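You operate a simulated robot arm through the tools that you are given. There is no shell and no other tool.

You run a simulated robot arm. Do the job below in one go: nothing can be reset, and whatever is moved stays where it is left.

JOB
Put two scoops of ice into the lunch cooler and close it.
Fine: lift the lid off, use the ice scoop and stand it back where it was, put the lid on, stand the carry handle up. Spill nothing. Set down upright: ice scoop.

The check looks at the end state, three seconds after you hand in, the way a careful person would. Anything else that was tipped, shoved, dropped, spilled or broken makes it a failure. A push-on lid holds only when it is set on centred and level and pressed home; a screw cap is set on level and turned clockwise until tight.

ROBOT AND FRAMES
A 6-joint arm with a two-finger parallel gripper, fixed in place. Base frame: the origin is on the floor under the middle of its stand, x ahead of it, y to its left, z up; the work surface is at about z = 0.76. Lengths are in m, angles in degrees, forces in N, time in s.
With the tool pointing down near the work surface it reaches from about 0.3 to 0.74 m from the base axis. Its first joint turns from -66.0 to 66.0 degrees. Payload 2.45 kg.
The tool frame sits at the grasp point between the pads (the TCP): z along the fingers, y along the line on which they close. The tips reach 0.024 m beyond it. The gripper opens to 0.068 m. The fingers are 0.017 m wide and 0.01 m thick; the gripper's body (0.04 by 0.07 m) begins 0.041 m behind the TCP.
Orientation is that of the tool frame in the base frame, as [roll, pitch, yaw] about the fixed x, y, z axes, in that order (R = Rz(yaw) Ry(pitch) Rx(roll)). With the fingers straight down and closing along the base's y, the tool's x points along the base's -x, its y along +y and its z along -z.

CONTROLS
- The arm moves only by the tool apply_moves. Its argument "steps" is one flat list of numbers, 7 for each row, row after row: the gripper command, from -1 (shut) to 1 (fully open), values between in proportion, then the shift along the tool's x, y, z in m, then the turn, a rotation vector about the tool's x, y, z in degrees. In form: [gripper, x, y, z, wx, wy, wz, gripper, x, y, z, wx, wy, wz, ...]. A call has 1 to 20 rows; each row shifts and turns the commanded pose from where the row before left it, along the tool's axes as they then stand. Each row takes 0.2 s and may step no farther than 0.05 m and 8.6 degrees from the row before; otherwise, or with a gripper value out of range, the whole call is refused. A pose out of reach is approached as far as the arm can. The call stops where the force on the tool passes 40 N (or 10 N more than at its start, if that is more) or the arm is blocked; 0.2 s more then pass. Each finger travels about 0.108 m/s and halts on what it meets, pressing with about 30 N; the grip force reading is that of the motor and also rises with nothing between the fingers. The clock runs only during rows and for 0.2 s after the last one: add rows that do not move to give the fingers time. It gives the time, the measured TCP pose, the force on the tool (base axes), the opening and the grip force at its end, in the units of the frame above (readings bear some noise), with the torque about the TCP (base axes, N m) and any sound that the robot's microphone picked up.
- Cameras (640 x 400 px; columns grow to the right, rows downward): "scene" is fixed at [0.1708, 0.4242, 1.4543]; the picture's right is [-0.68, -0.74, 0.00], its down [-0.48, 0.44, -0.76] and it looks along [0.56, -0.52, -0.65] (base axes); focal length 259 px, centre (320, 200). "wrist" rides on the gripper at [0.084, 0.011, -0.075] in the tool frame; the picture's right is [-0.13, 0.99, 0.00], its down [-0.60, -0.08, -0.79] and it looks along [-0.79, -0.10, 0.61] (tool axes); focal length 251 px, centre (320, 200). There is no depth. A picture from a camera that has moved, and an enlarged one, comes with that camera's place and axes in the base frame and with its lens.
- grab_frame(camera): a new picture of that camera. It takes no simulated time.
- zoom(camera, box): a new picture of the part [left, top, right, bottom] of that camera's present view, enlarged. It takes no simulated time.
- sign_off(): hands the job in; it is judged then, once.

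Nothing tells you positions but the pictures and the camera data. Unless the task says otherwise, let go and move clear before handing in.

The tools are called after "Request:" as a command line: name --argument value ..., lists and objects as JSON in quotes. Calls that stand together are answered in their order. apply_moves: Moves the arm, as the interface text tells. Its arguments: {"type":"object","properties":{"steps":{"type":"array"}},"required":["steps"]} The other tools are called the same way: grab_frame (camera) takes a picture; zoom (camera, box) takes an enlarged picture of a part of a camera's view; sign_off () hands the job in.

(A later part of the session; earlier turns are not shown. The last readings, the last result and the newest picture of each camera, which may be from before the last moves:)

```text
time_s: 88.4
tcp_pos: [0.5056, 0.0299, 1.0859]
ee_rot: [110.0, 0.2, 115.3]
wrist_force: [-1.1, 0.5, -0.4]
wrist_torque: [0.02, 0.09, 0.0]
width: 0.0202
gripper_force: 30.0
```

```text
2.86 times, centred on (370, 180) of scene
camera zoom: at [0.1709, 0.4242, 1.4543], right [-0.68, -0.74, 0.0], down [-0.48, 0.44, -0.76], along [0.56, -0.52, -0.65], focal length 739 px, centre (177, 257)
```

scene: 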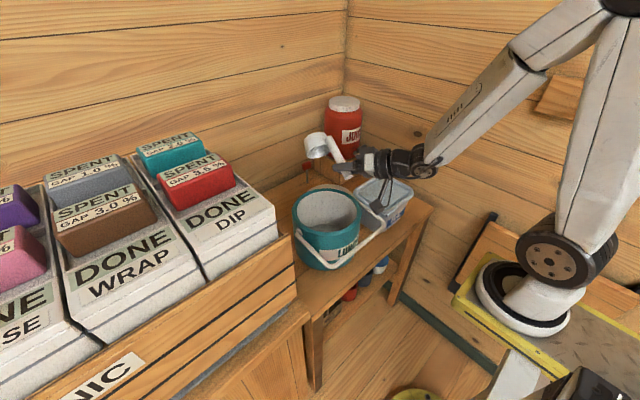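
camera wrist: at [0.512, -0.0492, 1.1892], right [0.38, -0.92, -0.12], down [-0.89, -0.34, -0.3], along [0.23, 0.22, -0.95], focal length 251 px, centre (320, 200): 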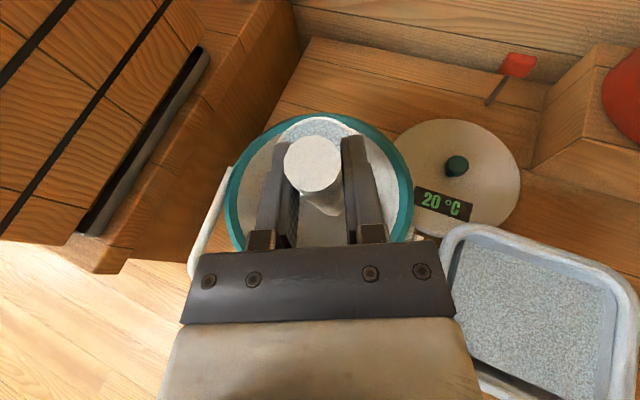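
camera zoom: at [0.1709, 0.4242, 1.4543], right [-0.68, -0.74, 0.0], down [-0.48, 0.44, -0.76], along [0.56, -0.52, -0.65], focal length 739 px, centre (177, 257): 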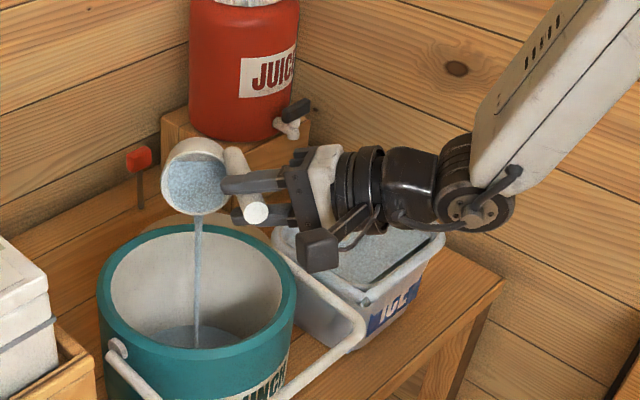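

A stream of ice is falling into the middle of the cooler. I'll continue rolling to about 135° and wait until it's empty.

Request:
apply_moves --steps '[-1, 0, 0, 0, 0, 0, 0, -1, 0, 0, 0, 0, 0, 0, -1, 0.0028, -0.00145, -0.004, 0, 0, -7.5, -1, 0.003, -0.001, -0.004, 0, 0, -7.5, -1, 0.0031, -0.0007, -0.004, 0, 0, -7.5, -1, 0.0032, -0.0002, -0.004, 0, 0, -7.5, -1, 0, 0, 0, 0, 0, -7.5, -1, 0, 0, 0, 0, 0, -7.5, -1, 0, 0, 0, 0, 0, 0, -1, 0, 0, 0, 0, 0, 0, -1, 0, 0, 0, 0, 0, 0]'

Request:
zoom --camera "scene" --box '[280, 110, 460, 250]'

```text
time_s: 90.8
tcp_pos: [0.502, 0.0299, 1.0833]
ee_rot: [117.3, 41.7, 134.1]
wrist_force: [-1.0, -0.1, -0.5]
wrist_torque: [0.03, 0.14, -0.03]
width: 0.0202
gripper_force: 29.9
out of reach, approached as far as the arm can: row 4, 5, 6
```

```text
2.86 times, centred on (370, 180) of scene
camera zoom: at [0.1709, 0.4242, 1.4543], right [-0.68, -0.74, 0.0], down [-0.48, 0.44, -0.76], along [0.56, -0.52, -0.65], focal length 739 px, centre (177, 257)
```

zoom: 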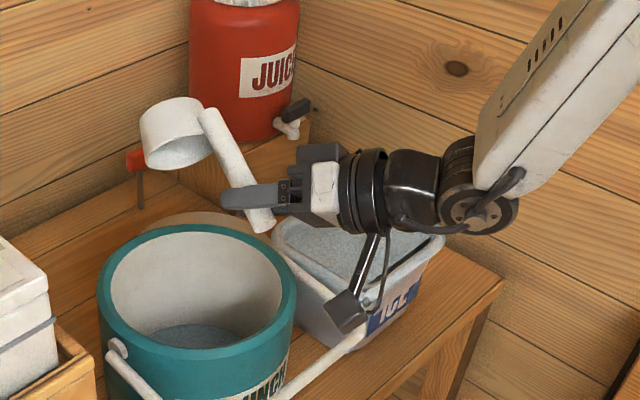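

Request:
apply_moves --steps '[-1, 0, 0, 0, 0, 0, 0, -1, 0, 0, 0, 0, 0, 0, -1, 0, 0, 0, 0, 0, 0, -1, 0, 0, 0, 0, 0, 0]'

Request:
zoom --camera "scene" --box '[300, 130, 380, 240]'

```text
time_s: 91.8
tcp_pos: [0.5005, 0.0286, 1.0851]
ee_rot: [117.3, 41.6, 134.2]
wrist_force: [-0.3, 0.1, -0.3]
wrist_torque: [0.01, 0.12, 0.01]
width: 0.0202
gripper_force: 29.6
```

```text
3.64 times, centred on (340, 185) of scene
camera zoom: at [0.1709, 0.4242, 1.4543], right [-0.68, -0.74, 0.0], down [-0.48, 0.44, -0.76], along [0.56, -0.52, -0.65], focal length 941 px, centre (247, 254)
```

zoom: 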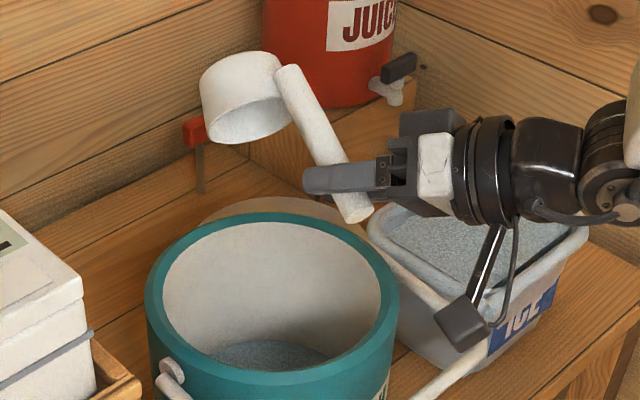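

First scoop delivered with nothing spilled. Rolling the scoop back upright.

Request:
apply_moves --steps '[-1, 0, 0, 0.004, 0, 0, 8.44, -1, 0, 0, 0.004, 0, 0, 8.44, -1, 0, 0, 0, 0, 0, 8.44, -1, 0, 0, 0, 0, 0, 8.44, -1, 0, 0, 0, 0, 0, 8.44, -1, 0, 0, 0, 0, 0, 8.44, -1, 0, 0, 0, 0, 0, 8.44, -1, 0, 0, 0, 0, 0, 8.44, -1, 0, 0, 0, 0, 0, 8.44, -1, 0, 0, 0, 0, 0, 8.44, -1, 0, 0, 0, 0, 0, 8.44, -1, 0, 0, 0, 0, 0, 8.44, -1, 0, 0, 0, 0, 0, 8.44, -1, 0, 0, 0, 0, 0, 8.44, -1, 0, 0, 0, 0, 0, 8.44, -1, 0, 0, 0, 0, 0, 8.44, -1, 0, 0, 0, 0, 0, 0]'

Request:
grab_frame --camera "wrist"

```text
time_s: 95.4
tcp_pos: [0.5084, 0.0318, 1.0799]
ee_rot: [-179.6, -70.0, 24.8]
wrist_force: [0.1, -0.8, -0.5]
wrist_torque: [-0.04, 0.04, -0.01]
width: 0.0203
gripper_force: 30.0
```

```text
taken
camera wrist: at [0.4756, 0.0036, 1.185], right [0.38, -0.92, -0.12], down [-0.9, -0.33, -0.3], along [0.23, 0.22, -0.95], focal length 251 px, centre (320, 200)
```

wrist: 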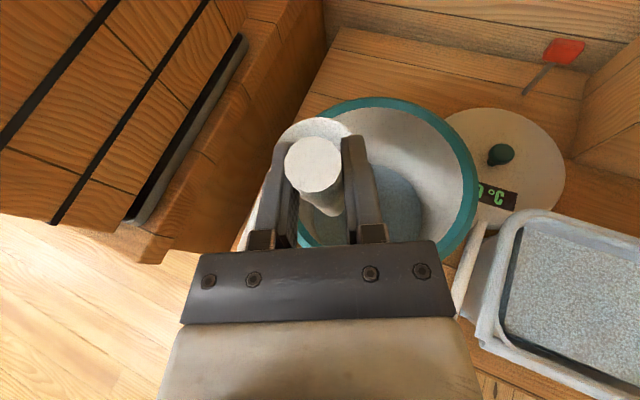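

Back over to the bin for the second scoop, with the same path and the same tilt.

Request:
apply_moves --steps '[-1, 0.008, 0.0326, -0.0217, 0, 0, 0, -1, 0.008, 0.0326, -0.0217, 0, 0, 0, -1, 0, 0, 0, -6.11, 0, 2.22, -1, 0, 0, 0, -6.11, 0, 2.22, -1, -0.0035, 0.0319, -0.0096, 0, 0, 0, -1, -0.0035, 0.0319, -0.0096, 0, 0, 0, -1, -0.0035, 0.0319, -0.0096, 0, 0, 0, -1, 0, 0, 0, -5.64, 0, 2.05, -1, 0, 0, 0, -5.64, 0, 2.05, -1, -0.0015, 0.029, -0.004, 0, 0, 0, -1, -0.0015, 0.029, -0.004, 0, 0, 0, -1, -0.0338, 0, 0.0123, 0, 0, 0, -1, -0.0338, 0, 0.0123, 0, 0, 0, -1, 0, 0, 0, 0, 0, 0]'

Request:
zoom --camera "scene" --box '[300, 100, 460, 230]'

```text
time_s: 98.4
tcp_pos: [0.487, -0.1986, 1.0394]
ee_rot: [180.0, -70.0, 0.3]
wrist_force: [-0.5, -0.6, -1.2]
wrist_torque: [-0.02, 0.05, -0.02]
width: 0.0202
gripper_force: 29.9
```

```text
3.08 times, centred on (380, 165) of scene
camera zoom: at [0.1709, 0.4242, 1.4543], right [-0.68, -0.74, 0.0], down [-0.48, 0.44, -0.76], along [0.56, -0.52, -0.65], focal length 796 px, centre (135, 308)
```

zoom: 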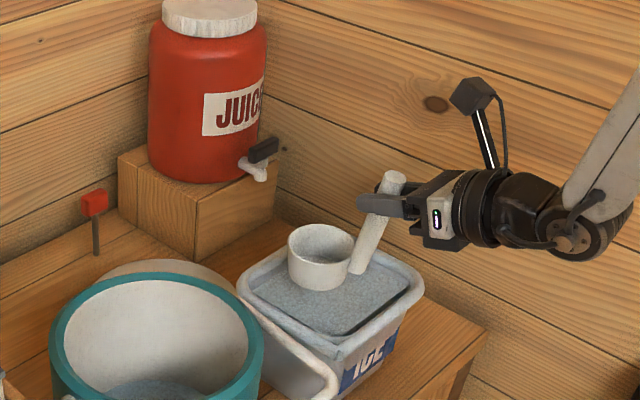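

The cup is empty and the ice level is slightly lower, so I'll dip about 8 mm deeper this time.

Request:
apply_moves --steps '[-1, 0, 0, 0, 0, 0, -8.34, -1, 0, 0, 0, 0, 0, -8.34, -1, 0, 0, 0, 0, 0, -8.34, -1, 0, 0, 0, 0, 0, -8.34, -1, 0, 0, 0, 0, 0, -8.34, -1, 0, 0, 0, 0, 0, -8.34, -1, -0.0181, -0.0216, 0.01026, 0, 0, 0, -1, -0.0121, -0.0144, 0.0068, 0, 0, 0, -1, -0.0121, -0.0144, 0.0068, 0, 0, 0, -1, -0.0121, -0.0144, 0.0068, 0, 0, 0, -1, -0.0121, -0.0144, 0.0068, 0, 0, 0, -1, -0.0045, -0.0054, 0.0026, 0, 0, 0, -1, 0, 0, 0, 0, 0, 0]'

Request:
zoom --camera "scene" --box '[300, 100, 460, 230]'

```text
time_s: 101.2
tcp_pos: [0.4875, -0.1998, 0.9213]
ee_rot: [115.5, -37.1, 74.3]
wrist_force: [-1.2, 0.1, -2.6]
wrist_torque: [0.1, 0.1, -0.03]
width: 0.02
gripper_force: 30.1
```

```text
3.08 times, centred on (380, 165) of scene
camera zoom: at [0.1709, 0.4242, 1.4543], right [-0.68, -0.74, 0.0], down [-0.48, 0.44, -0.76], along [0.56, -0.52, -0.65], focal length 796 px, centre (135, 308)
```

zoom: 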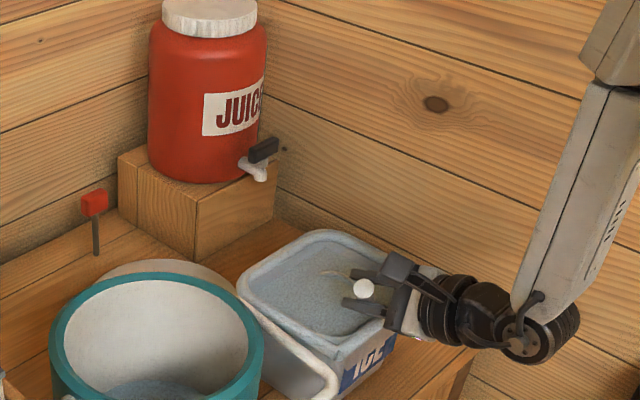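

Only a sliver of rim shows above the ice. Levelling the cup with the same slight -y shift, then lifting.

Request:
apply_moves --steps '[-1, -0.0033, 0.0028, 0, 0, 0, 8.34, -1, -0.0029, 0.0032, 0, 0, 0, 8.34, -1, -0.0024, 0.0036, 0, 0, 0, 8.34, -1, -0.0018, 0.0039, 0, 0, 0, 8.34, -1, -0.0012, 0.0041, 0, 0, 0, 8.34, -1, -0.0006, 0.0043, 0, 0, 0, 8.34, -1, 0, 0, 0, 0, 0, 0]'

Request:
zoom --camera "scene" --box '[300, 100, 460, 230]'

```text
time_s: 102.8
tcp_pos: [0.4871, -0.2245, 0.9215]
ee_rot: [-179.7, -70.0, 0.0]
wrist_force: [0.5, 0.2, -1.8]
wrist_torque: [0.0, 0.08, 0.0]
width: 0.0202
gripper_force: 29.8
```

```text
3.08 times, centred on (380, 165) of scene
camera zoom: at [0.1709, 0.4242, 1.4543], right [-0.68, -0.74, 0.0], down [-0.48, 0.44, -0.76], along [0.56, -0.52, -0.65], focal length 796 px, centre (135, 308)
```

zoom: 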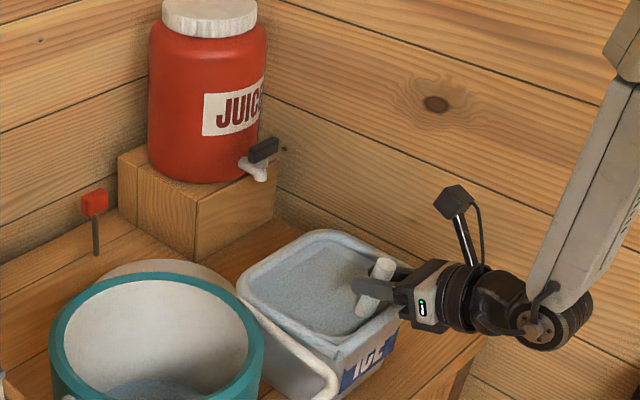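

Request:
apply_moves --steps '[-1, 0.0094, 0, -0.0034, 0, 0, 0, -1, 0.0141, 0, -0.0051, 0, 0, 0, -1, 0.0188, 0, -0.00684, 0, 0, 0, -1, 0.0188, 0, -0.00684, 0, 0, 0, -1, 0.0188, 0, -0.00684, 0, 0, 0, -1, 0.0188, 0, -0.00684, 0, 0, 0, -1, 0.0188, 0, -0.00684, 0, 0, 0, -1, 0.0188, 0, -0.00684, 0, 0, 0, -1, 0.0188, 0, -0.00684, 0, 0, 0, -1, 0, 0, 0, 0, 0, 0]'

Request:
zoom --camera "scene" --box '[300, 100, 460, 230]'

```text
time_s: 105.0
tcp_pos: [0.4885, -0.2271, 1.0875]
ee_rot: [-179.9, -70.0, 0.2]
wrist_force: [0.7, 0.5, -2.4]
wrist_torque: [-0.03, 0.05, -0.02]
width: 0.0204
gripper_force: 29.8
```

```text
3.08 times, centred on (380, 165) of scene
camera zoom: at [0.1709, 0.4242, 1.4543], right [-0.68, -0.74, 0.0], down [-0.48, 0.44, -0.76], along [0.56, -0.52, -0.65], focal length 796 px, centre (135, 308)
```

zoom: 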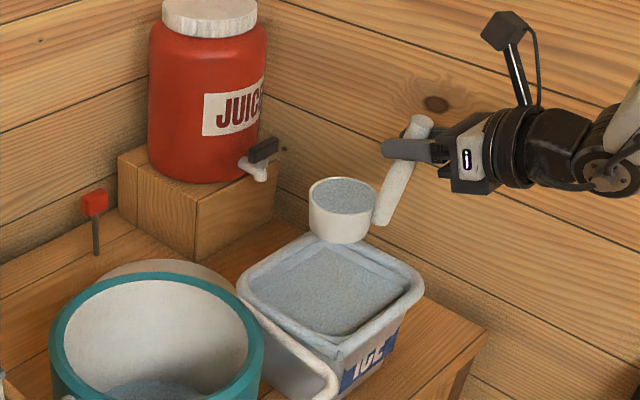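

The second scoop is full. Carrying it over along the same path.

Request:
apply_moves --steps '[-1, 0.001, -0.0213, 0.0027, 0, 0, 0, -1, 0.001, -0.0213, 0.0027, 0, 0, 0, -1, 0.001, -0.0213, 0.0027, 0, 0, 0, -1, 0.001, -0.0213, 0.0027, 0, 0, 0, -1, 0, 0, 0, 5.64, 0, -2.05, -1, 0, 0, 0, 5.64, 0, -2.05, -1, 0.004, -0.0185, 0.0109, 0, 0, 0, -1, 0.004, -0.0185, 0.0109, 0, 0, 0, -1, 0.004, -0.0185, 0.0109, 0, 0, 0, -1, 0.004, -0.0185, 0.0109, 0, 0, 0, -1, 0, 0, 0, 6.11, 0, -2.22, -1, 0, 0, 0, 6.11, 0, -2.22, -1, 0.0051, -0.014, 0.014, 0, 0, 0, -1, 0.0051, -0.014, 0.014, 0, 0, 0, -1, 0, 0, 0, 0, 0, 0]'

Request:
zoom --camera "scene" --box '[280, 110, 460, 250]'

```text
time_s: 108.2
tcp_pos: [0.5427, -0.0212, 1.0867]
ee_rot: [-179.9, -70.0, 25.3]
wrist_force: [0.9, 0.2, -3.0]
wrist_torque: [-0.08, 0.06, 0.0]
width: 0.0203
gripper_force: 29.7
```

```text
2.86 times, centred on (370, 180) of scene
camera zoom: at [0.1709, 0.4242, 1.4543], right [-0.68, -0.74, 0.0], down [-0.48, 0.44, -0.76], along [0.56, -0.52, -0.65], focal length 739 px, centre (177, 257)
```

zoom: 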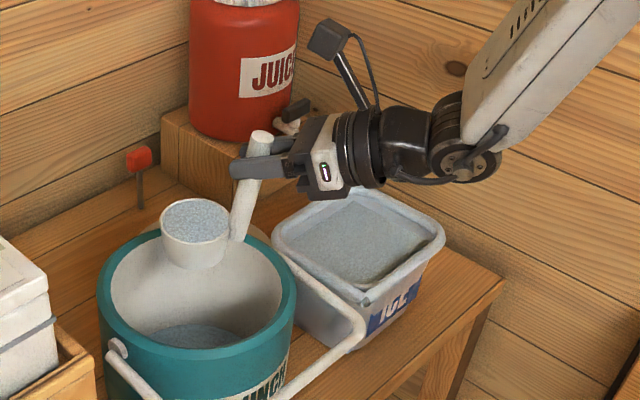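

Over the cooler centre again. Pouring the second scoop the same way.

Request:
apply_moves --steps '[-1, 0, 0, 0, 0, 0, -7.5, -1, 0, 0, 0, 0, 0, -7.5, -1, 0, 0, 0, 0, 0, -7.5, -1, 0, 0, 0, 0, 0, -7.5, -1, 0.0039, -0.0075, -0.00095, 0, 0, -7.5, -1, 0.0049, -0.0069, -0.00095, 0, 0, -7.5, -1, 0.0058, -0.0063, -0.00095, 0, 0, -7.5, -1, 0.0065, -0.0055, -0.00095, 0, 0, -7.5, -1, 0.0056, -0.0044, -0.0026, 0, 0, -7.5, -1, 0.0062, -0.0036, -0.0026, 0, 0, -7.5, -1, 0.0067, -0.0027, -0.0026, 0, 0, -7.5, -1, 0.0069, -0.0018, -0.0026, 0, 0, -7.5, -1, 0, 0, 0, 0, 0, 0, -1, 0, 0, 0, 0, 0, 0, -1, 0, 0, 0, 0, 0, 0]'

Request:
zoom --camera "scene" --box '[280, 110, 460, 250]'

```text
time_s: 111.4
tcp_pos: [0.503, 0.0289, 1.0858]
ee_rot: [110.1, 0.0, 115.4]
wrist_force: [-0.8, 0.3, -0.9]
wrist_torque: [0.03, 0.1, 0.0]
width: 0.0202
gripper_force: 30.1
```

```text
2.86 times, centred on (370, 180) of scene
camera zoom: at [0.1709, 0.4242, 1.4543], right [-0.68, -0.74, 0.0], down [-0.48, 0.44, -0.76], along [0.56, -0.52, -0.65], focal length 739 px, centre (177, 257)
```

zoom: 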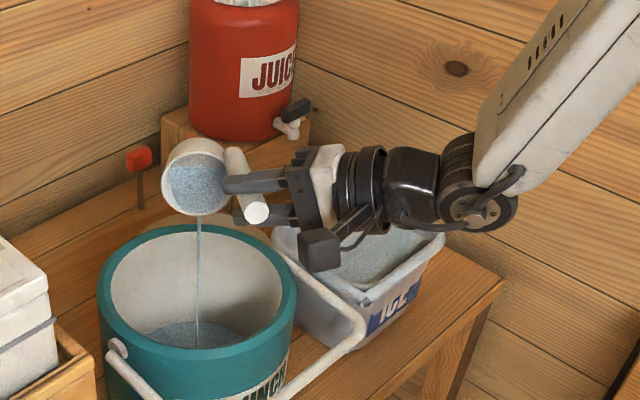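

Request:
apply_moves --steps '[-1, 0, 0, 0.002, 0, 0, -7.5, -1, 0, 0, 0.002, 0, 0, -7.5, -1, 0, 0, 0, 0, 0, -7.5, -1, 0, 0, 0, 0, 0, -7.5, -1, 0, 0, 0, 0, 0, -7.5, -1, 0, 0, 0, 0, 0, -7.5, -1, 0, 0, 0, 0, 0, 0, -1, 0, 0, 0, 0, 0, 0, -1, 0, 0, 0, 0, 0, 0, -1, 0, 0, 0, 0, 0, 0, -1, 0, 0, 0, 0, 0, 0, -1, 0, 0, 0, 0, 0, 0]'

Request:
zoom --camera "scene" --box '[300, 130, 380, 240]'

```text
time_s: 114.0
tcp_pos: [0.5059, 0.0316, 1.0846]
ee_rot: [117.2, 41.6, 134.2]
wrist_force: [0.1, -0.7, -1.4]
wrist_torque: [0.04, 0.07, 0.01]
width: 0.0202
gripper_force: 30.3
```

```text
3.64 times, centred on (340, 185) of scene
camera zoom: at [0.1709, 0.4242, 1.4543], right [-0.68, -0.74, 0.0], down [-0.48, 0.44, -0.76], along [0.56, -0.52, -0.65], focal length 941 px, centre (247, 254)
```

zoom: 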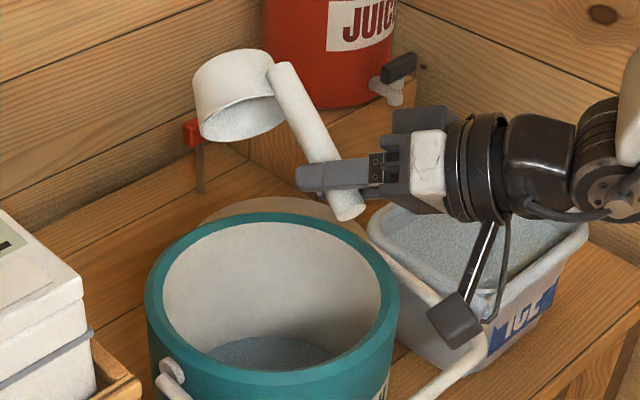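

Both scoops are in the cooler. Rolling the empty scoop back upright.

Request:
apply_moves --steps '[-1, 0, 0, 0, 0, 0, 8.44, -1, 0, 0, 0, 0, 0, 8.44, -1, 0, 0, 0, 0, 0, 8.44, -1, 0, 0, 0, 0, 0, 8.44, -1, 0, 0, 0, 0, 0, 8.44, -1, 0, 0, 0, 0, 0, 8.44, -1, 0, 0, 0, 0, 0, 8.44, -1, 0, 0, 0, 0, 0, 8.44, -1, 0, 0, 0, 0, 0, 8.44, -1, 0, 0, 0, 0, 0, 8.44, -1, 0, 0, 0, 0, 0, 8.44, -1, 0, 0, 0, 0, 0, 8.44, -1, 0, 0, 0, 0, 0, 8.44, -1, 0, 0, 0, 0, 0, 8.44, -1, 0, 0, 0, 0, 0, 8.44, -1, 0, 0, 0, 0, 0, 8.44, -1, 0, 0, 0, 0, 0, 0]'

Request:
zoom --camera "scene" --box '[280, 110, 460, 250]'

```text
time_s: 117.6
tcp_pos: [0.5056, 0.0304, 1.0854]
ee_rot: [-179.6, -70.0, 24.8]
wrist_force: [-0.2, -0.8, -1.4]
wrist_torque: [-0.04, 0.05, -0.01]
width: 0.0202
gripper_force: 29.9
```

```text
2.86 times, centred on (370, 180) of scene
camera zoom: at [0.1709, 0.4242, 1.4543], right [-0.68, -0.74, 0.0], down [-0.48, 0.44, -0.76], along [0.56, -0.52, -0.65], focal length 739 px, centre (177, 257)
```

zoom: 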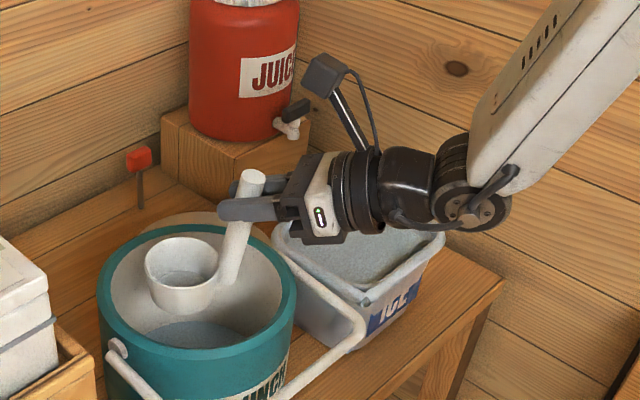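

The scoop is empty and upright. Now I'll carry it back to its place beside the bin.

Request:
apply_moves --steps '[-1, 0.006, 0.0325, -0.0193, 0, 0, 0, -1, 0.006, 0.0325, -0.0193, 0, 0, 0, -1, 0, 0, 0, -6.11, 0, 2.22, -1, 0, 0, 0, -6.11, 0, 2.22, -1, -0.0035, 0.0319, -0.0096, 0, 0, 0, -1, -0.0035, 0.0319, -0.0096, 0, 0, 0, -1, -0.0035, 0.0319, -0.0096, 0, 0, 0, -1, 0, 0, 0, -5.54, 0, 2.02, -1, 0, 0, 0, -5.54, 0, 2.02, -1, -0.0089, 0.036, -0.0051, 0, 0, 0, -1, -0.0089, 0.036, -0.0051, 0, 0, 0, -1, -0.0089, 0.036, -0.0051, 0, 0, 0, -1, 0, 0, 0, -6.27, 0, 2.28, -1, 0, 0, 0, -6.27, 0, 2.28, -1, 0, 0, 0, -6.27, 0, 2.28, -1, 0, 0, 0, 0, 0, 0]'

Request:
grab_frame --camera "wrist"

```text
time_s: 121.0
tcp_pos: [0.4728, -0.2504, 1.09]
ee_rot: [-180.0, -69.9, -19.6]
wrist_force: [0.3, -0.2, -1.5]
wrist_torque: [0.04, 0.04, 0.0]
width: 0.0202
gripper_force: 30.2
```

```text
taken
camera wrist: at [0.4298, -0.2464, 1.1938], right [-0.37, -0.92, -0.12], down [-0.87, 0.39, -0.3], along [0.32, 0.0, -0.95], focal length 251 px, centre (320, 200)
```

wrist: 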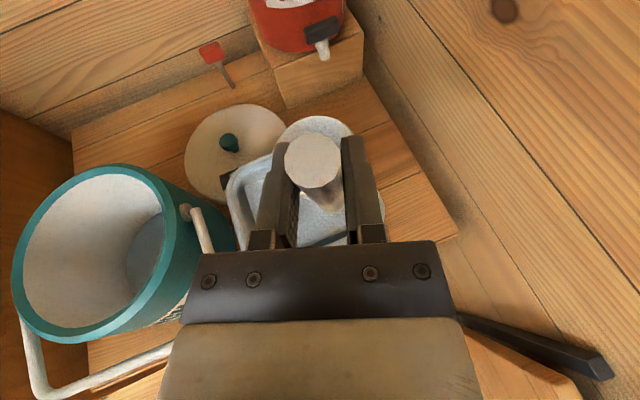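

Request:
apply_moves --steps '[-1, -0.0105, 0.0301, 0.015, -0.376, 0, 0.137, -1, -0.0105, 0.0301, 0.015, 0, 0, 0, -1, -0.0105, 0.0301, 0.015, 0, 0, 0, -1, -0.0105, 0.0301, 0.015, 0, 0, 0, -1, 0, 0, 0, 0, 0, 0]'

```text
time_s: 122.2
tcp_pos: [0.4718, -0.3778, 1.0302]
ee_rot: [-179.8, -70.0, -20.0]
wrist_force: [-0.7, 0.0, -1.6]
wrist_torque: [0.0, 0.03, 0.01]
width: 0.0204
gripper_force: 30.1
```

Request:
apply_moves --steps '[-1, -0.0282, 0, 0.01026, 0, 0, 0, -1, -0.0282, 0, 0.01026, 0, 0, 0, -1, -0.0282, 0, 0.01026, 0, 0, 0, -1, -0.0282, 0, 0.01026, 0, 0, 0, -1, -0.0141, 0, 0.0051, 0, 0, 0, -1, 0, 0, 0, 0, 0, 0]'

Request:
zoom --camera "scene" --box '[360, 140, 500, 240]'

Request:
grab_frame --camera "wrist"

```text
time_s: 123.6
tcp_pos: [0.4703, -0.3772, 0.8947]
ee_rot: [-179.8, -69.9, -20.1]
wrist_force: [-0.2, 0.5, -1.0]
wrist_torque: [0.04, 0.01, 0.01]
width: 0.0204
gripper_force: 30.0
```

```text
4.00 times, centred on (430, 190) of scene
camera zoom: at [0.1709, 0.4242, 1.4543], right [-0.68, -0.74, 0.0], down [-0.48, 0.44, -0.76], along [0.56, -0.52, -0.65], focal length 1035 px, centre (-120, 240)
```

zoom: 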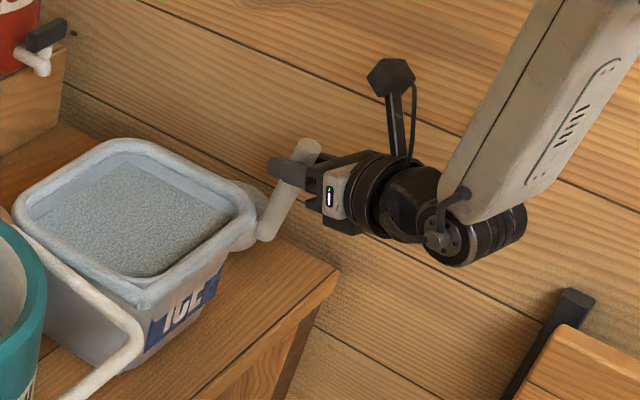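

```text
taken
camera wrist: at [0.4288, -0.3735, 0.9983], right [-0.38, -0.92, -0.12], down [-0.87, 0.4, -0.3], along [0.32, -0.01, -0.95], focal length 251 px, centre (320, 200)
```

wrist: 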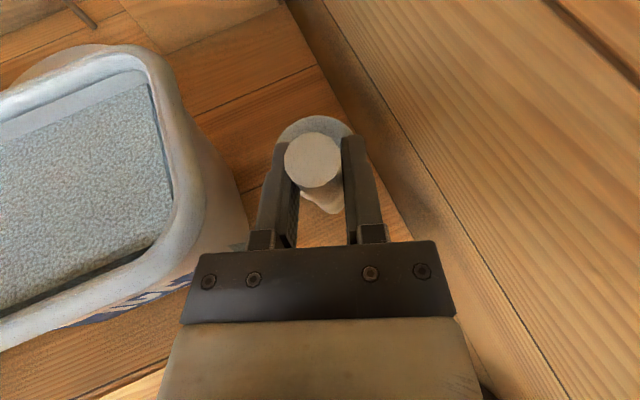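

Request:
apply_moves --steps '[-1, -0.0038, 0, 0.0014, 0, 0, 0, -1, -0.0038, 0, 0.0014, 0, 0, 0, -1, -0.0028, 0, 0.001, 0, 0, 0, -1, 0, 0, 0, 0, 0, 0]'

```text
time_s: 124.6
tcp_pos: [0.4713, -0.3775, 0.8835]
ee_rot: [-179.9, -69.9, -20.0]
wrist_force: [-0.4, 0.6, -0.5]
wrist_torque: [-0.01, 0.04, 0.01]
width: 0.0205
gripper_force: 29.6
```

Request:
apply_moves --steps '[-1, -0.0019, 0, 0.0007, 0, 0, 0, -1, 0, 0, 0, 0, 0, 0]'

```text
time_s: 125.2
tcp_pos: [0.4715, -0.3781, 0.8819]
ee_rot: [180.0, -70.1, -20.0]
wrist_force: [-1.7, 0.2, 5.6]
wrist_torque: [0.16, -0.22, 0.02]
width: 0.0202
gripper_force: 30.2
```

It's touching down (5.6 N) at the same pose it was picked up from. Releasing gently, then backing straight off along the fingers.

Request:
apply_moves --steps '[0, 0, 0, 0, 0, 0, 0, 0.4, 0, 0, 0, 0, 0, 0, 0.7, 0, 0, 0, 0, 0, 0, 0.7, 0, 0, 0, 0, 0, 0]'

Request:
grab_frame --camera "wrist"

Request:
zoom --camera "scene" --box '[360, 140, 500, 240]'

```text
time_s: 126.2
tcp_pos: [0.4703, -0.3768, 0.8816]
ee_rot: [-179.9, -70.0, -20.0]
wrist_force: [0.8, 0.1, -0.1]
wrist_torque: [-0.01, 0.04, 0.0]
width: 0.0577
gripper_force: 0.0
```

```text
taken
camera wrist: at [0.4286, -0.3733, 0.9854], right [-0.38, -0.92, -0.12], down [-0.87, 0.4, -0.3], along [0.32, -0.01, -0.95], focal length 251 px, centre (320, 200)
```

wrist: 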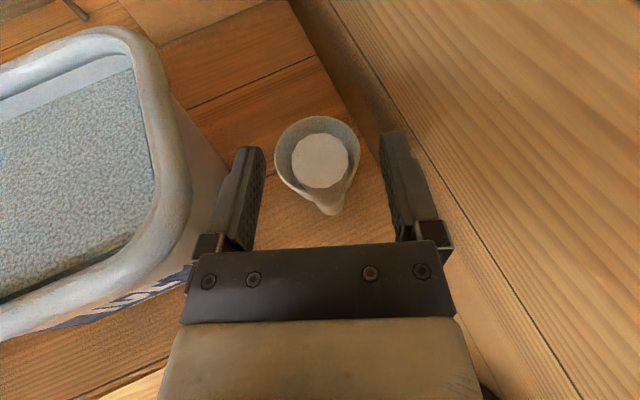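

```text
4.00 times, centred on (430, 190) of scene
camera zoom: at [0.1708, 0.4242, 1.4543], right [-0.68, -0.74, 0.0], down [-0.48, 0.44, -0.76], along [0.56, -0.52, -0.65], focal length 1035 px, centre (-120, 240)
```

zoom: 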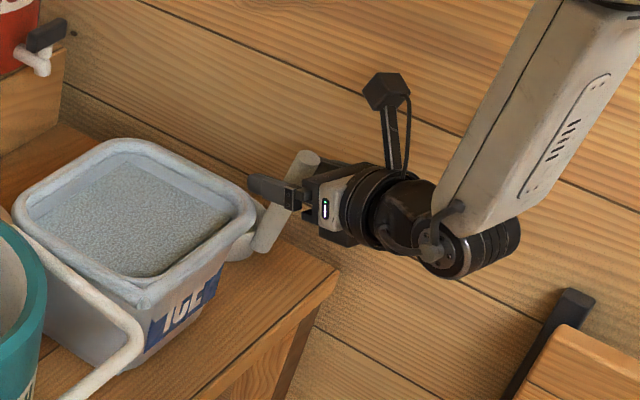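

The scoop stands upright where it was. Backing off and up.

Request:
apply_moves --steps '[0.7, 0, 0, -0.015, 0, 0, 0, 0.7, 0, 0, -0.02, 0, 0, 0, 0.7, 0.0141, 0, -0.022, 0, 0, 0, 0.7, 0.0376, 0, -0.0137, 0, 0, 0, 0.7, 0.0376, 0, -0.0137, 0, 0, 0, 0.7, 0.0376, 0, -0.0137, 0, 0, 0, 0.7, 0, 0, 0, 0, 0, 0]'

Request:
grab_frame --camera "wrist"

Request:
zoom --camera "scene" --box '[360, 100, 500, 240]'

```text
time_s: 127.8
tcp_pos: [0.424, -0.3603, 1.0345]
ee_rot: [-179.8, -69.9, -20.2]
wrist_force: [0.2, 0.9, -0.3]
wrist_torque: [-0.01, 0.02, 0.01]
width: 0.0578
gripper_force: 0.0
```

```text
taken
camera wrist: at [0.3818, -0.3569, 1.1388], right [-0.38, -0.92, -0.12], down [-0.87, 0.4, -0.3], along [0.32, -0.01, -0.95], focal length 251 px, centre (320, 200)
```

wrist: 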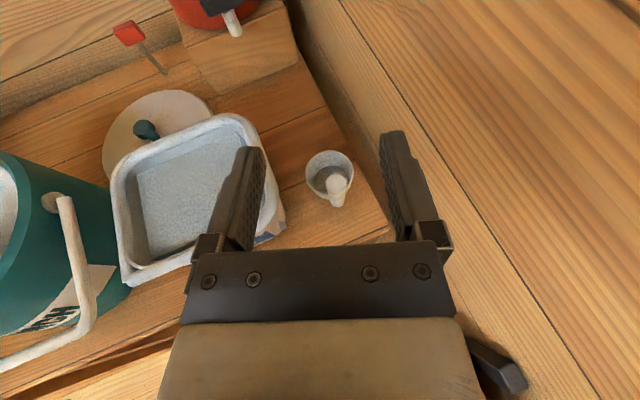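

```text
2.86 times, centred on (430, 170) of scene
camera zoom: at [0.1708, 0.4242, 1.4543], right [-0.68, -0.74, 0.0], down [-0.48, 0.44, -0.76], along [0.56, -0.52, -0.65], focal length 739 px, centre (6, 286)
```

zoom: 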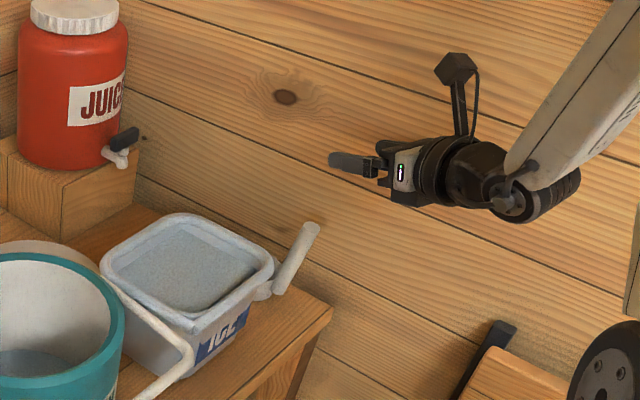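

The scoop is back in place with no spill visible. Now I'll return the arm to the tool-down posture: first heading to 0°, then unroll, then pitch down.

Request:
apply_moves --steps '[1, 0.0159, -0.0281, -0.0093, 0, 0, 0, 1, 0.0159, -0.0281, -0.0093, 0, 0, 0, 1, 0.0159, -0.0281, -0.0093, 0, 0, 0, 1, 0.0159, -0.0281, -0.0093, 0, 0, 0, 1, 0, 0, 0, 6.27, 0, -2.28, 1, 0, 0, 0, 6.27, 0, -2.28, 1, 0, 0, 0, 6.33, 0, -2.3, 1, 0, 0, 0, 0, 0, -8.5, 1, 0, 0, 0, 0, 0, -8.5, 1, 0, 0, 0, 0, 0, -8.5, 1, 0, 0, 0, 0, 0, -8.5, 1, 0, 0, 0, 0, 0, -8.5, 1, 0, 0, 0, 0, 0, -8.5, 1, 0, 0, 0, 0, 0, -8.5, 1, 0, 0, 0, 0, 0, -8.5]'

```text
time_s: 131.0
tcp_pos: [0.4514, -0.2505, 1.1052]
ee_rot: [111.4, -20.5, 82.2]
wrist_force: [-0.3, 0.6, 0.2]
wrist_torque: [0.01, 0.04, 0.01]
width: 0.0681
gripper_force: 0.1
```

Request:
apply_moves --steps '[1, 0, 0, 0, 0, 0, -8.6, 1, 0, 0, 0, 0, 0, -8.6, 1, 0, 0, 0, 0, 0, -8.6, 1, 0, 0, 0, 0, 0, -8.6, 1, 0, 0, 0, 0, 0, -8.6, 1, 0, 0, 0, 0, 0, -8.6, 1, 0, 0, 0, 0, 0, -8.6, 1, 0, 0, 0, 0, 0, -8.6, 1, 0, 0, 0, 0, 0, -8.6, 1, 0, 0, 0, 0, 0, -8.6, 1, 0, 0, 0, 0, 0, -8.6, 1, 0, 0, 0, 0, 0, -8.6, 1, 0, 0, 0, 0, 0, -8.6, 1, 0, 0, 0, 0, 0, 0]'

```text
time_s: 134.0
tcp_pos: [0.4506, -0.2505, 1.1075]
ee_rot: [179.6, 70.1, 179.8]
wrist_force: [0.8, 0.1, -0.7]
wrist_torque: [0.0, 0.0, 0.01]
width: 0.0682
gripper_force: 0.0
```

Request:
apply_moves --steps '[1, 0, 0, 0, 0, 8.5, 0, 1, 0, 0, 0, 0, 8.5, 0, 1, 0, 0, 0, 0, 8.5, 0, 1, 0, 0, 0, 0, 8.5, 0, 1, 0, 0, 0, 0, 8.5, 0, 1, 0, 0, 0, 0, 8.5, 0, 1, 0, 0, 0, 0, 8.5, 0, 1, 0, 0, 0, 0, 8.5, 0, 1, 0, 0, 0, 0, 2.1, 0, 1, 0, 0, 0, 0, 0, 0]'

Request:
grab_frame --camera "scene"

```text
time_s: 136.2
tcp_pos: [0.4513, -0.251, 1.1072]
ee_rot: [179.7, -0.2, -179.9]
wrist_force: [0.2, 0.1, 0.5]
wrist_torque: [0.01, 0.0, 0.03]
width: 0.0679
gripper_force: 0.1
```

```text
taken
```

scene: 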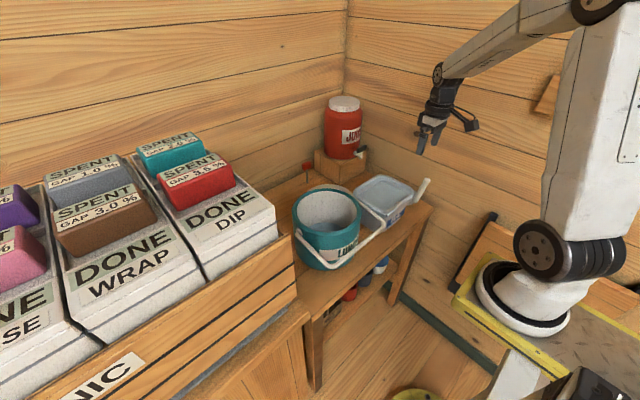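

Back to tool-down. Next I'll fetch the lid, moving above its knob.

Request:
apply_moves --steps '[1, -0.0342, 0.0142, 0.0041, 0.2, -0.1, 0, 1, -0.0342, 0.0142, 0.0041, 0, 0, 0, 1, -0.0342, 0.0142, 0.0041, 0, 0, 0, 1, -0.0342, 0.0142, 0.0041, 0, 0, 0, 1, -0.0342, 0.0142, 0.0041, 0, 0, 0, 1, -0.0342, 0.0142, 0.0041, 0, 0, 0, 1, -0.0342, 0.0142, 0.0041, 0, 0, 0, 1, -0.0342, 0.0142, 0.0041, 0, 0, 0, 1, 0, 0, 0, 0, 0, 0]'

Request:
grab_frame --camera "wrist"

```text
time_s: 138.2
tcp_pos: [0.7243, -0.1359, 1.0733]
ee_rot: [179.8, -0.1, 180.0]
wrist_force: [0.5, -0.9, 0.6]
wrist_torque: [0.0, 0.03, 0.01]
width: 0.068
gripper_force: 0.1
```

```text
taken
camera wrist: at [0.6409, -0.1257, 1.1478], right [0.13, 0.99, 0.0], down [0.61, -0.08, 0.79], along [0.79, -0.1, -0.61], focal length 251 px, centre (320, 200)
```

wrist: 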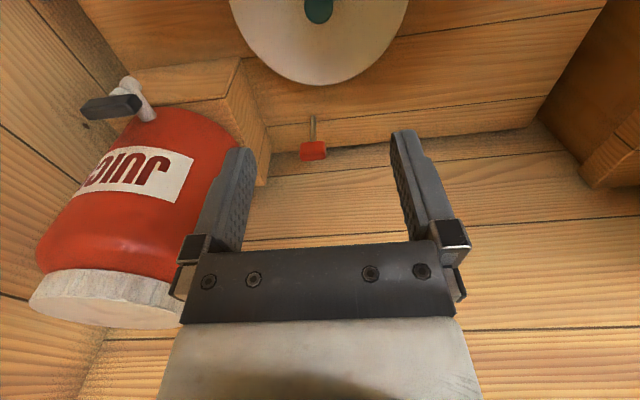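

Request:
apply_moves --steps '[1, 0, -0.0015, 0.04, 0.1, 0, 0, 1, 0, 0, 0.04, 0, 0, 0, 1, 0, 0, 0.04, 0, 0, 0, 1, 0, 0, 0.04, 0, 0, 0, 1, 0, 0, 0.03, 0, 0, 0, 1, 0, 0, 0, 0, 0, 0]'

Request:
grab_frame --camera "wrist"

```text
time_s: 139.6
tcp_pos: [0.7246, -0.1383, 0.8848]
ee_rot: [-179.9, 0.0, -179.9]
wrist_force: [0.3, 0.1, 0.6]
wrist_torque: [0.01, -0.01, -0.06]
width: 0.068
gripper_force: 0.1
```

```text
taken
camera wrist: at [0.6416, -0.1281, 0.958], right [0.13, 0.99, 0.0], down [0.6, -0.08, 0.79], along [0.79, -0.1, -0.61], focal length 251 px, centre (320, 200)
```

wrist: 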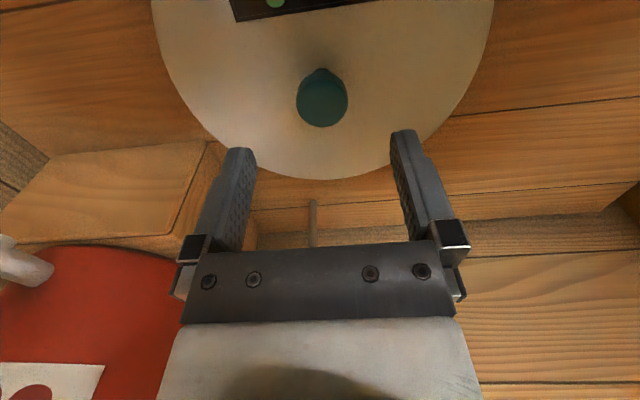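

The knob is centred between the fingers. Lowering to the release height and gripping.

Request:
apply_moves --steps '[1, 0, 0.001, 0.03, 0, 0, 0, 1, 0, 0, 0.02, 0, 0, 0, 1, 0, 0, 0.012, 0, 0, 0, 1, 0, 0, 0.008, 0, 0, 0, 1, 0, 0, 0, 0, 0, 0, -1, 0, 0, 0, 0, 0, 0, -1, 0, 0, 0, 0, 0, 0, -1, 0, 0, 0, 0, 0, 0, -1, 0, 0, 0, 0, 0, 0]'

Request:
grab_frame --camera "wrist"

```text
time_s: 141.6
tcp_pos: [0.7254, -0.1374, 0.8142]
ee_rot: [-180.0, -0.1, -180.0]
wrist_force: [-0.2, 0.2, 0.0]
wrist_torque: [-0.03, 0.02, -0.01]
width: 0.0306
gripper_force: 30.7
```

```text
taken
camera wrist: at [0.6413, -0.1271, 0.8886], right [0.13, 0.99, 0.0], down [0.6, -0.08, 0.79], along [0.79, -0.1, -0.61], focal length 251 px, centre (320, 200)
```

wrist: 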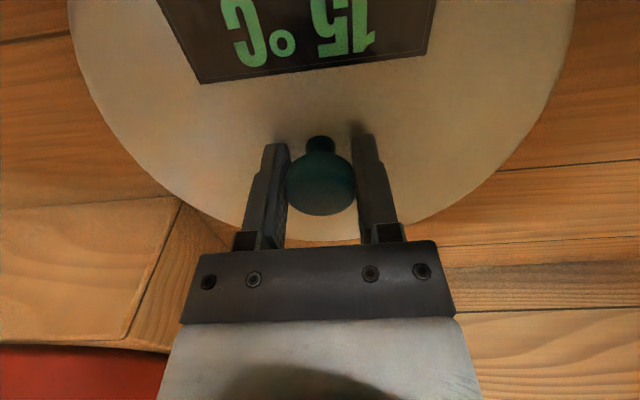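

The lid is gripped at the same spot, and its display now reads 15 °C. Lifting it and carrying it back over the cooler.

Request:
apply_moves --steps '[-1, 0, 0, -0.01, 0, 0, 0, -1, 0, 0, -0.03, 0, 0, 0, -1, 0, 0, -0.04, 0, 0, 0, -1, 0, 0, -0.04, 0, 0, 0, -1, 0, 0, -0.04, 0, 0, 0, -1, 0, 0, -0.04, 0, 0, 0, -1, 0, 0, -0.04, 0, 0, 0, -1, 0, 0, -0.01, 0, 0, 0, -1, 0, 0, 0, 0, 0, 0]'

Request:
zoom --camera "scene" --box '[270, 90, 450, 270]'

```text
time_s: 143.6
tcp_pos: [0.7245, -0.1375, 1.0645]
ee_rot: [-179.8, 0.0, -179.8]
wrist_force: [-0.1, -0.5, -0.7]
wrist_torque: [0.01, -0.02, 0.01]
width: 0.0304
gripper_force: 29.9
```

```text
2.22 times, centred on (360, 180) of scene
camera zoom: at [0.1709, 0.4242, 1.4543], right [-0.68, -0.74, 0.0], down [-0.48, 0.44, -0.76], along [0.56, -0.52, -0.65], focal length 575 px, centre (231, 244)
```

zoom: 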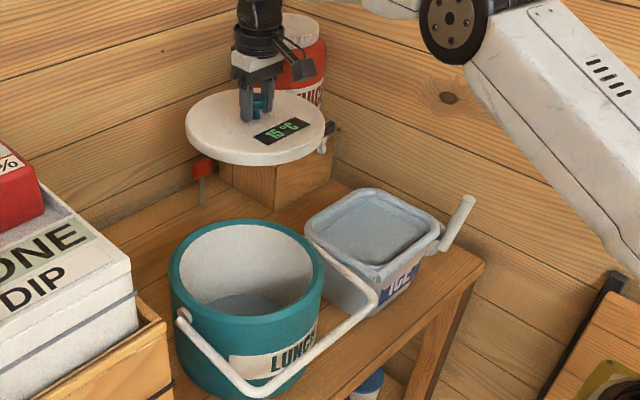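

Request:
apply_moves --steps '[-1, 0.02445, 0.0263, 0, 0, 0, 0, -1, 0.02445, 0.0263, 0, 0, 0, 0, -1, 0.02445, 0.0263, 0, 0, 0, 0, -1, 0.02445, 0.0263, 0, 0, 0, 0, -1, 0.02445, 0.0263, 0, 0, 0, 0, -1, 0.02445, 0.0263, 0, 0, 0, 0, -1, 0, 0, 0, 0, 0, 0]'

Request:
zoom --camera "scene" --box '[260, 120, 420, 280]'

Request:
grab_frame --camera "wrist"

```text
time_s: 145.2
tcp_pos: [0.5776, 0.0207, 1.0639]
ee_rot: [-180.0, 0.0, -179.9]
wrist_force: [0.9, 0.0, -1.1]
wrist_torque: [0.02, 0.0, -0.02]
width: 0.0307
gripper_force: 30.1
```

```text
2.50 times, centred on (340, 200) of scene
camera zoom: at [0.1708, 0.4242, 1.4543], right [-0.68, -0.74, 0.0], down [-0.48, 0.44, -0.76], along [0.56, -0.52, -0.65], focal length 647 px, centre (270, 200)
```

zoom: 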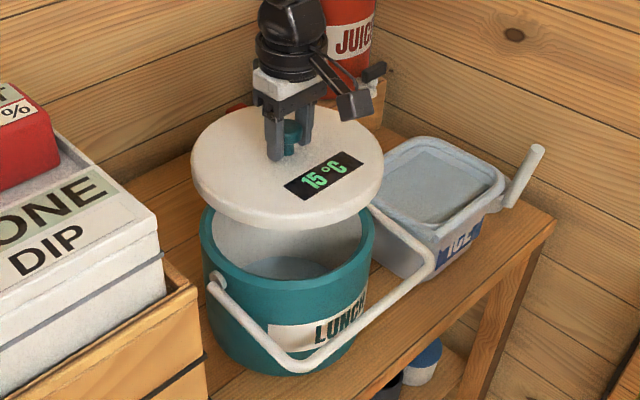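

```text
taken
camera wrist: at [0.4942, 0.0314, 1.1379], right [0.13, 0.99, 0.0], down [0.6, -0.08, 0.79], along [0.79, -0.1, -0.61], focal length 251 px, centre (320, 200)
```

wrist: 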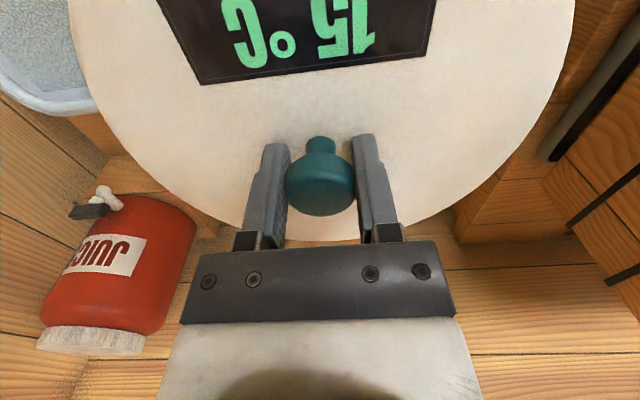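

The lid is above the cooler, matched to its original position. Lowering towards the seat.

Request:
apply_moves --steps '[-1, 0, 0, 0.03, 0, 0, 0, -1, 0, 0, 0.02, 0, 0, 0, -1, 0, 0, 0.014, 0, 0, 0, -1, 0, 0, 0.008, 0, 0, 0, -1, 0, 0, 0.005, 0, 0, 0, -1, 0, 0, 0, 0, 0, 0]'

Request:
zoom --camera "scene" --box '[270, 140, 400, 280]'

```text
time_s: 146.6
tcp_pos: [0.5777, 0.02, 0.9875]
ee_rot: [-179.8, 0.1, -179.9]
wrist_force: [0.1, 0.7, -1.2]
wrist_torque: [-0.04, -0.01, 0.0]
width: 0.0304
gripper_force: 29.8
```

```text
2.86 times, centred on (335, 210) of scene
camera zoom: at [0.1709, 0.4242, 1.4543], right [-0.68, -0.74, 0.0], down [-0.48, 0.44, -0.76], along [0.56, -0.52, -0.65], focal length 739 px, centre (277, 171)
```

zoom: 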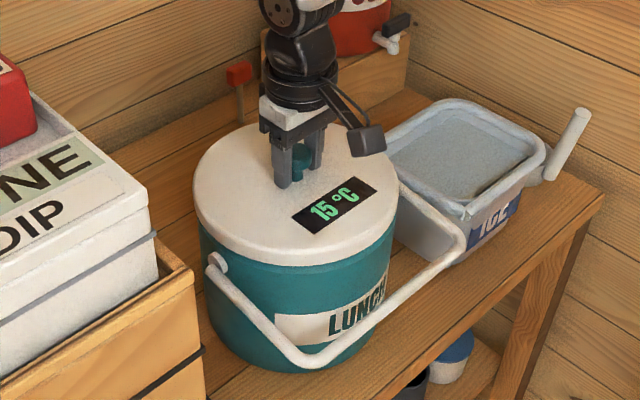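

Centred over the rim with about 1 cm to go. Lowering in small steps to contact.

Request:
apply_moves --steps '[-1, 0, 0, 0.004, 0, 0, 0, -1, 0, 0, 0.003, 0, 0, 0, -1, 0, 0, 0.002, 0, 0, 0, -1, 0, 0, 0, 0, 0, 0]'

```text
time_s: 147.6
tcp_pos: [0.5764, 0.0205, 0.9793]
ee_rot: [-179.9, 0.2, -179.9]
wrist_force: [-14.0, -9.5, 31.7]
wrist_torque: [-0.14, 0.0, -0.06]
width: 0.0307
gripper_force: 30.1
```

Contact came with sideways force, so the lid is a hair off-centre. I'll back up slightly, shift about 1 mm towards -x/-y as the force suggests, and try again.

Request:
apply_moves --steps '[-1, 0, 0, -0.004, 0, 0, 0, -1, 0, 0, 0, 0, 0, 0]'

```text
time_s: 148.2
tcp_pos: [0.5771, 0.0218, 0.9806]
ee_rot: [-180.0, -0.2, -179.9]
wrist_force: [1.2, -4.9, -2.9]
wrist_torque: [-0.33, -0.06, 0.03]
width: 0.0306
gripper_force: 29.7
```

Request:
zoom --camera "scene" --box '[285, 170, 375, 260]'

Request:
grab_frame --camera "wrist"

```text
4.44 times, centred on (330, 215) of scene
camera zoom: at [0.1709, 0.4241, 1.4543], right [-0.68, -0.74, 0.0], down [-0.48, 0.44, -0.76], along [0.56, -0.52, -0.65], focal length 1150 px, centre (276, 133)
```

zoom: 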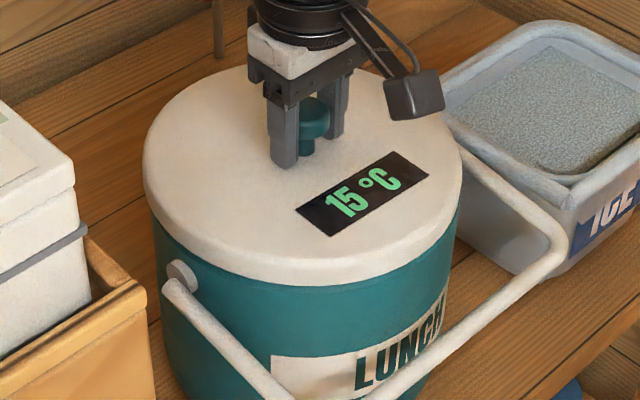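

```text
taken
camera wrist: at [0.494, 0.0315, 1.0551], right [0.13, 0.99, 0.0], down [0.61, -0.08, 0.79], along [0.78, -0.1, -0.61], focal length 251 px, centre (320, 200)
```

wrist: 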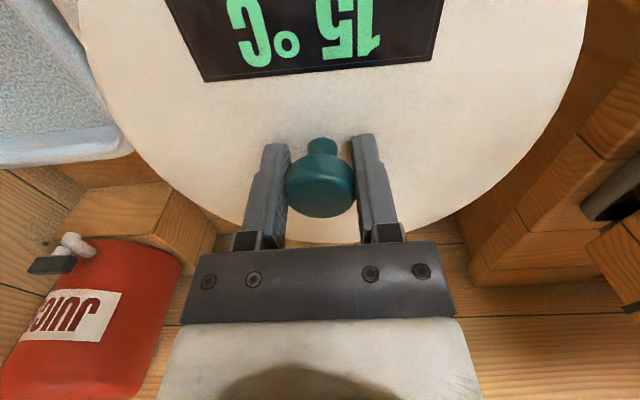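

The lid has tilted a little in the grip, with one side catching on the rim. It's resting on the cooler, so I'll let go, let it settle level, and look at how it sits.

Request:
apply_moves --steps '[-0.2, 0, 0, 0, 0, 0, 0, 0.2, 0, 0, 0, 0, 0, 0, 0.6, 0, 0, 0, 0, 0, 0, 0.6, 0, 0, 0, 0, 0, 0]'

Request:
zoom --camera "scene" --box '[285, 170, 375, 260]'

Request:
grab_frame --camera "wrist"

```text
time_s: 149.2
tcp_pos: [0.5776, 0.0209, 0.9818]
ee_rot: [-179.9, -0.1, -179.9]
wrist_force: [-0.1, 0.9, 0.6]
wrist_torque: [-0.01, 0.01, 0.01]
width: 0.0545
gripper_force: 0.2
```

```text
4.44 times, centred on (330, 215) of scene
camera zoom: at [0.1708, 0.4242, 1.4543], right [-0.68, -0.74, 0.0], down [-0.48, 0.44, -0.76], along [0.56, -0.52, -0.65], focal length 1150 px, centre (276, 133)
```

zoom: 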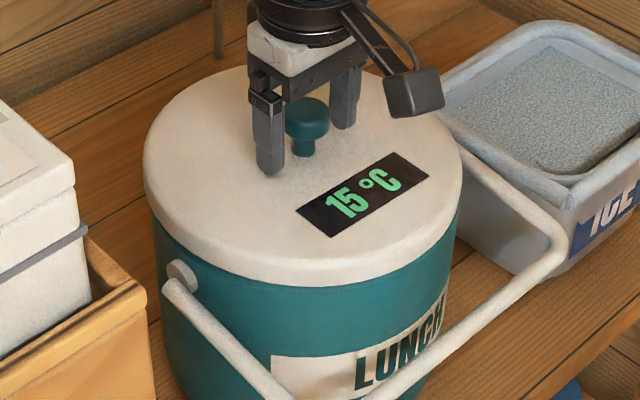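

```text
taken
camera wrist: at [0.4944, 0.0314, 1.0564], right [0.13, 0.99, 0.0], down [0.6, -0.08, 0.79], along [0.79, -0.1, -0.61], focal length 251 px, centre (320, 200)
```

wrist: 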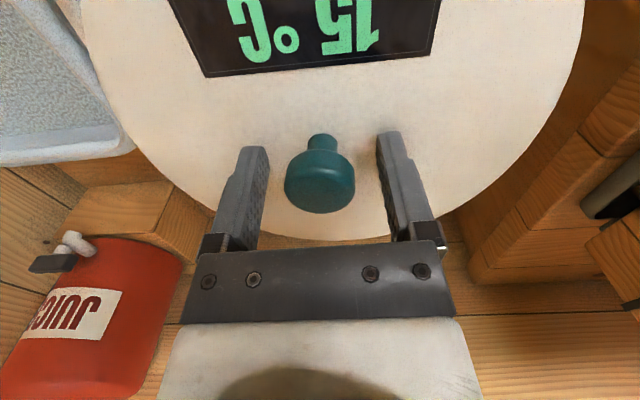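

Request:
zoom --camera "scene" --box '[280, 130, 380, 230]'

Request:
zoom --camera "scene" --box '[260, 150, 460, 275]'

```text
4.00 times, centred on (330, 180) of scene
camera zoom: at [0.1708, 0.4242, 1.4543], right [-0.68, -0.74, 0.0], down [-0.48, 0.44, -0.76], along [0.56, -0.52, -0.65], focal length 1035 px, centre (280, 280)
```

zoom: 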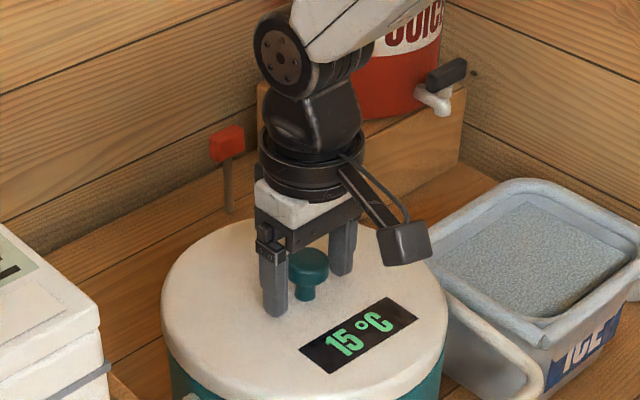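

```text
3.20 times, centred on (360, 212) of scene
camera zoom: at [0.1708, 0.4242, 1.4543], right [-0.68, -0.74, 0.0], down [-0.48, 0.44, -0.76], along [0.56, -0.52, -0.65], focal length 828 px, centre (192, 160)
```

zoom: 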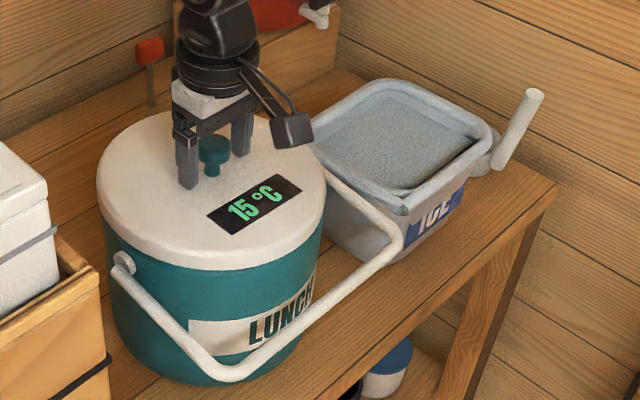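

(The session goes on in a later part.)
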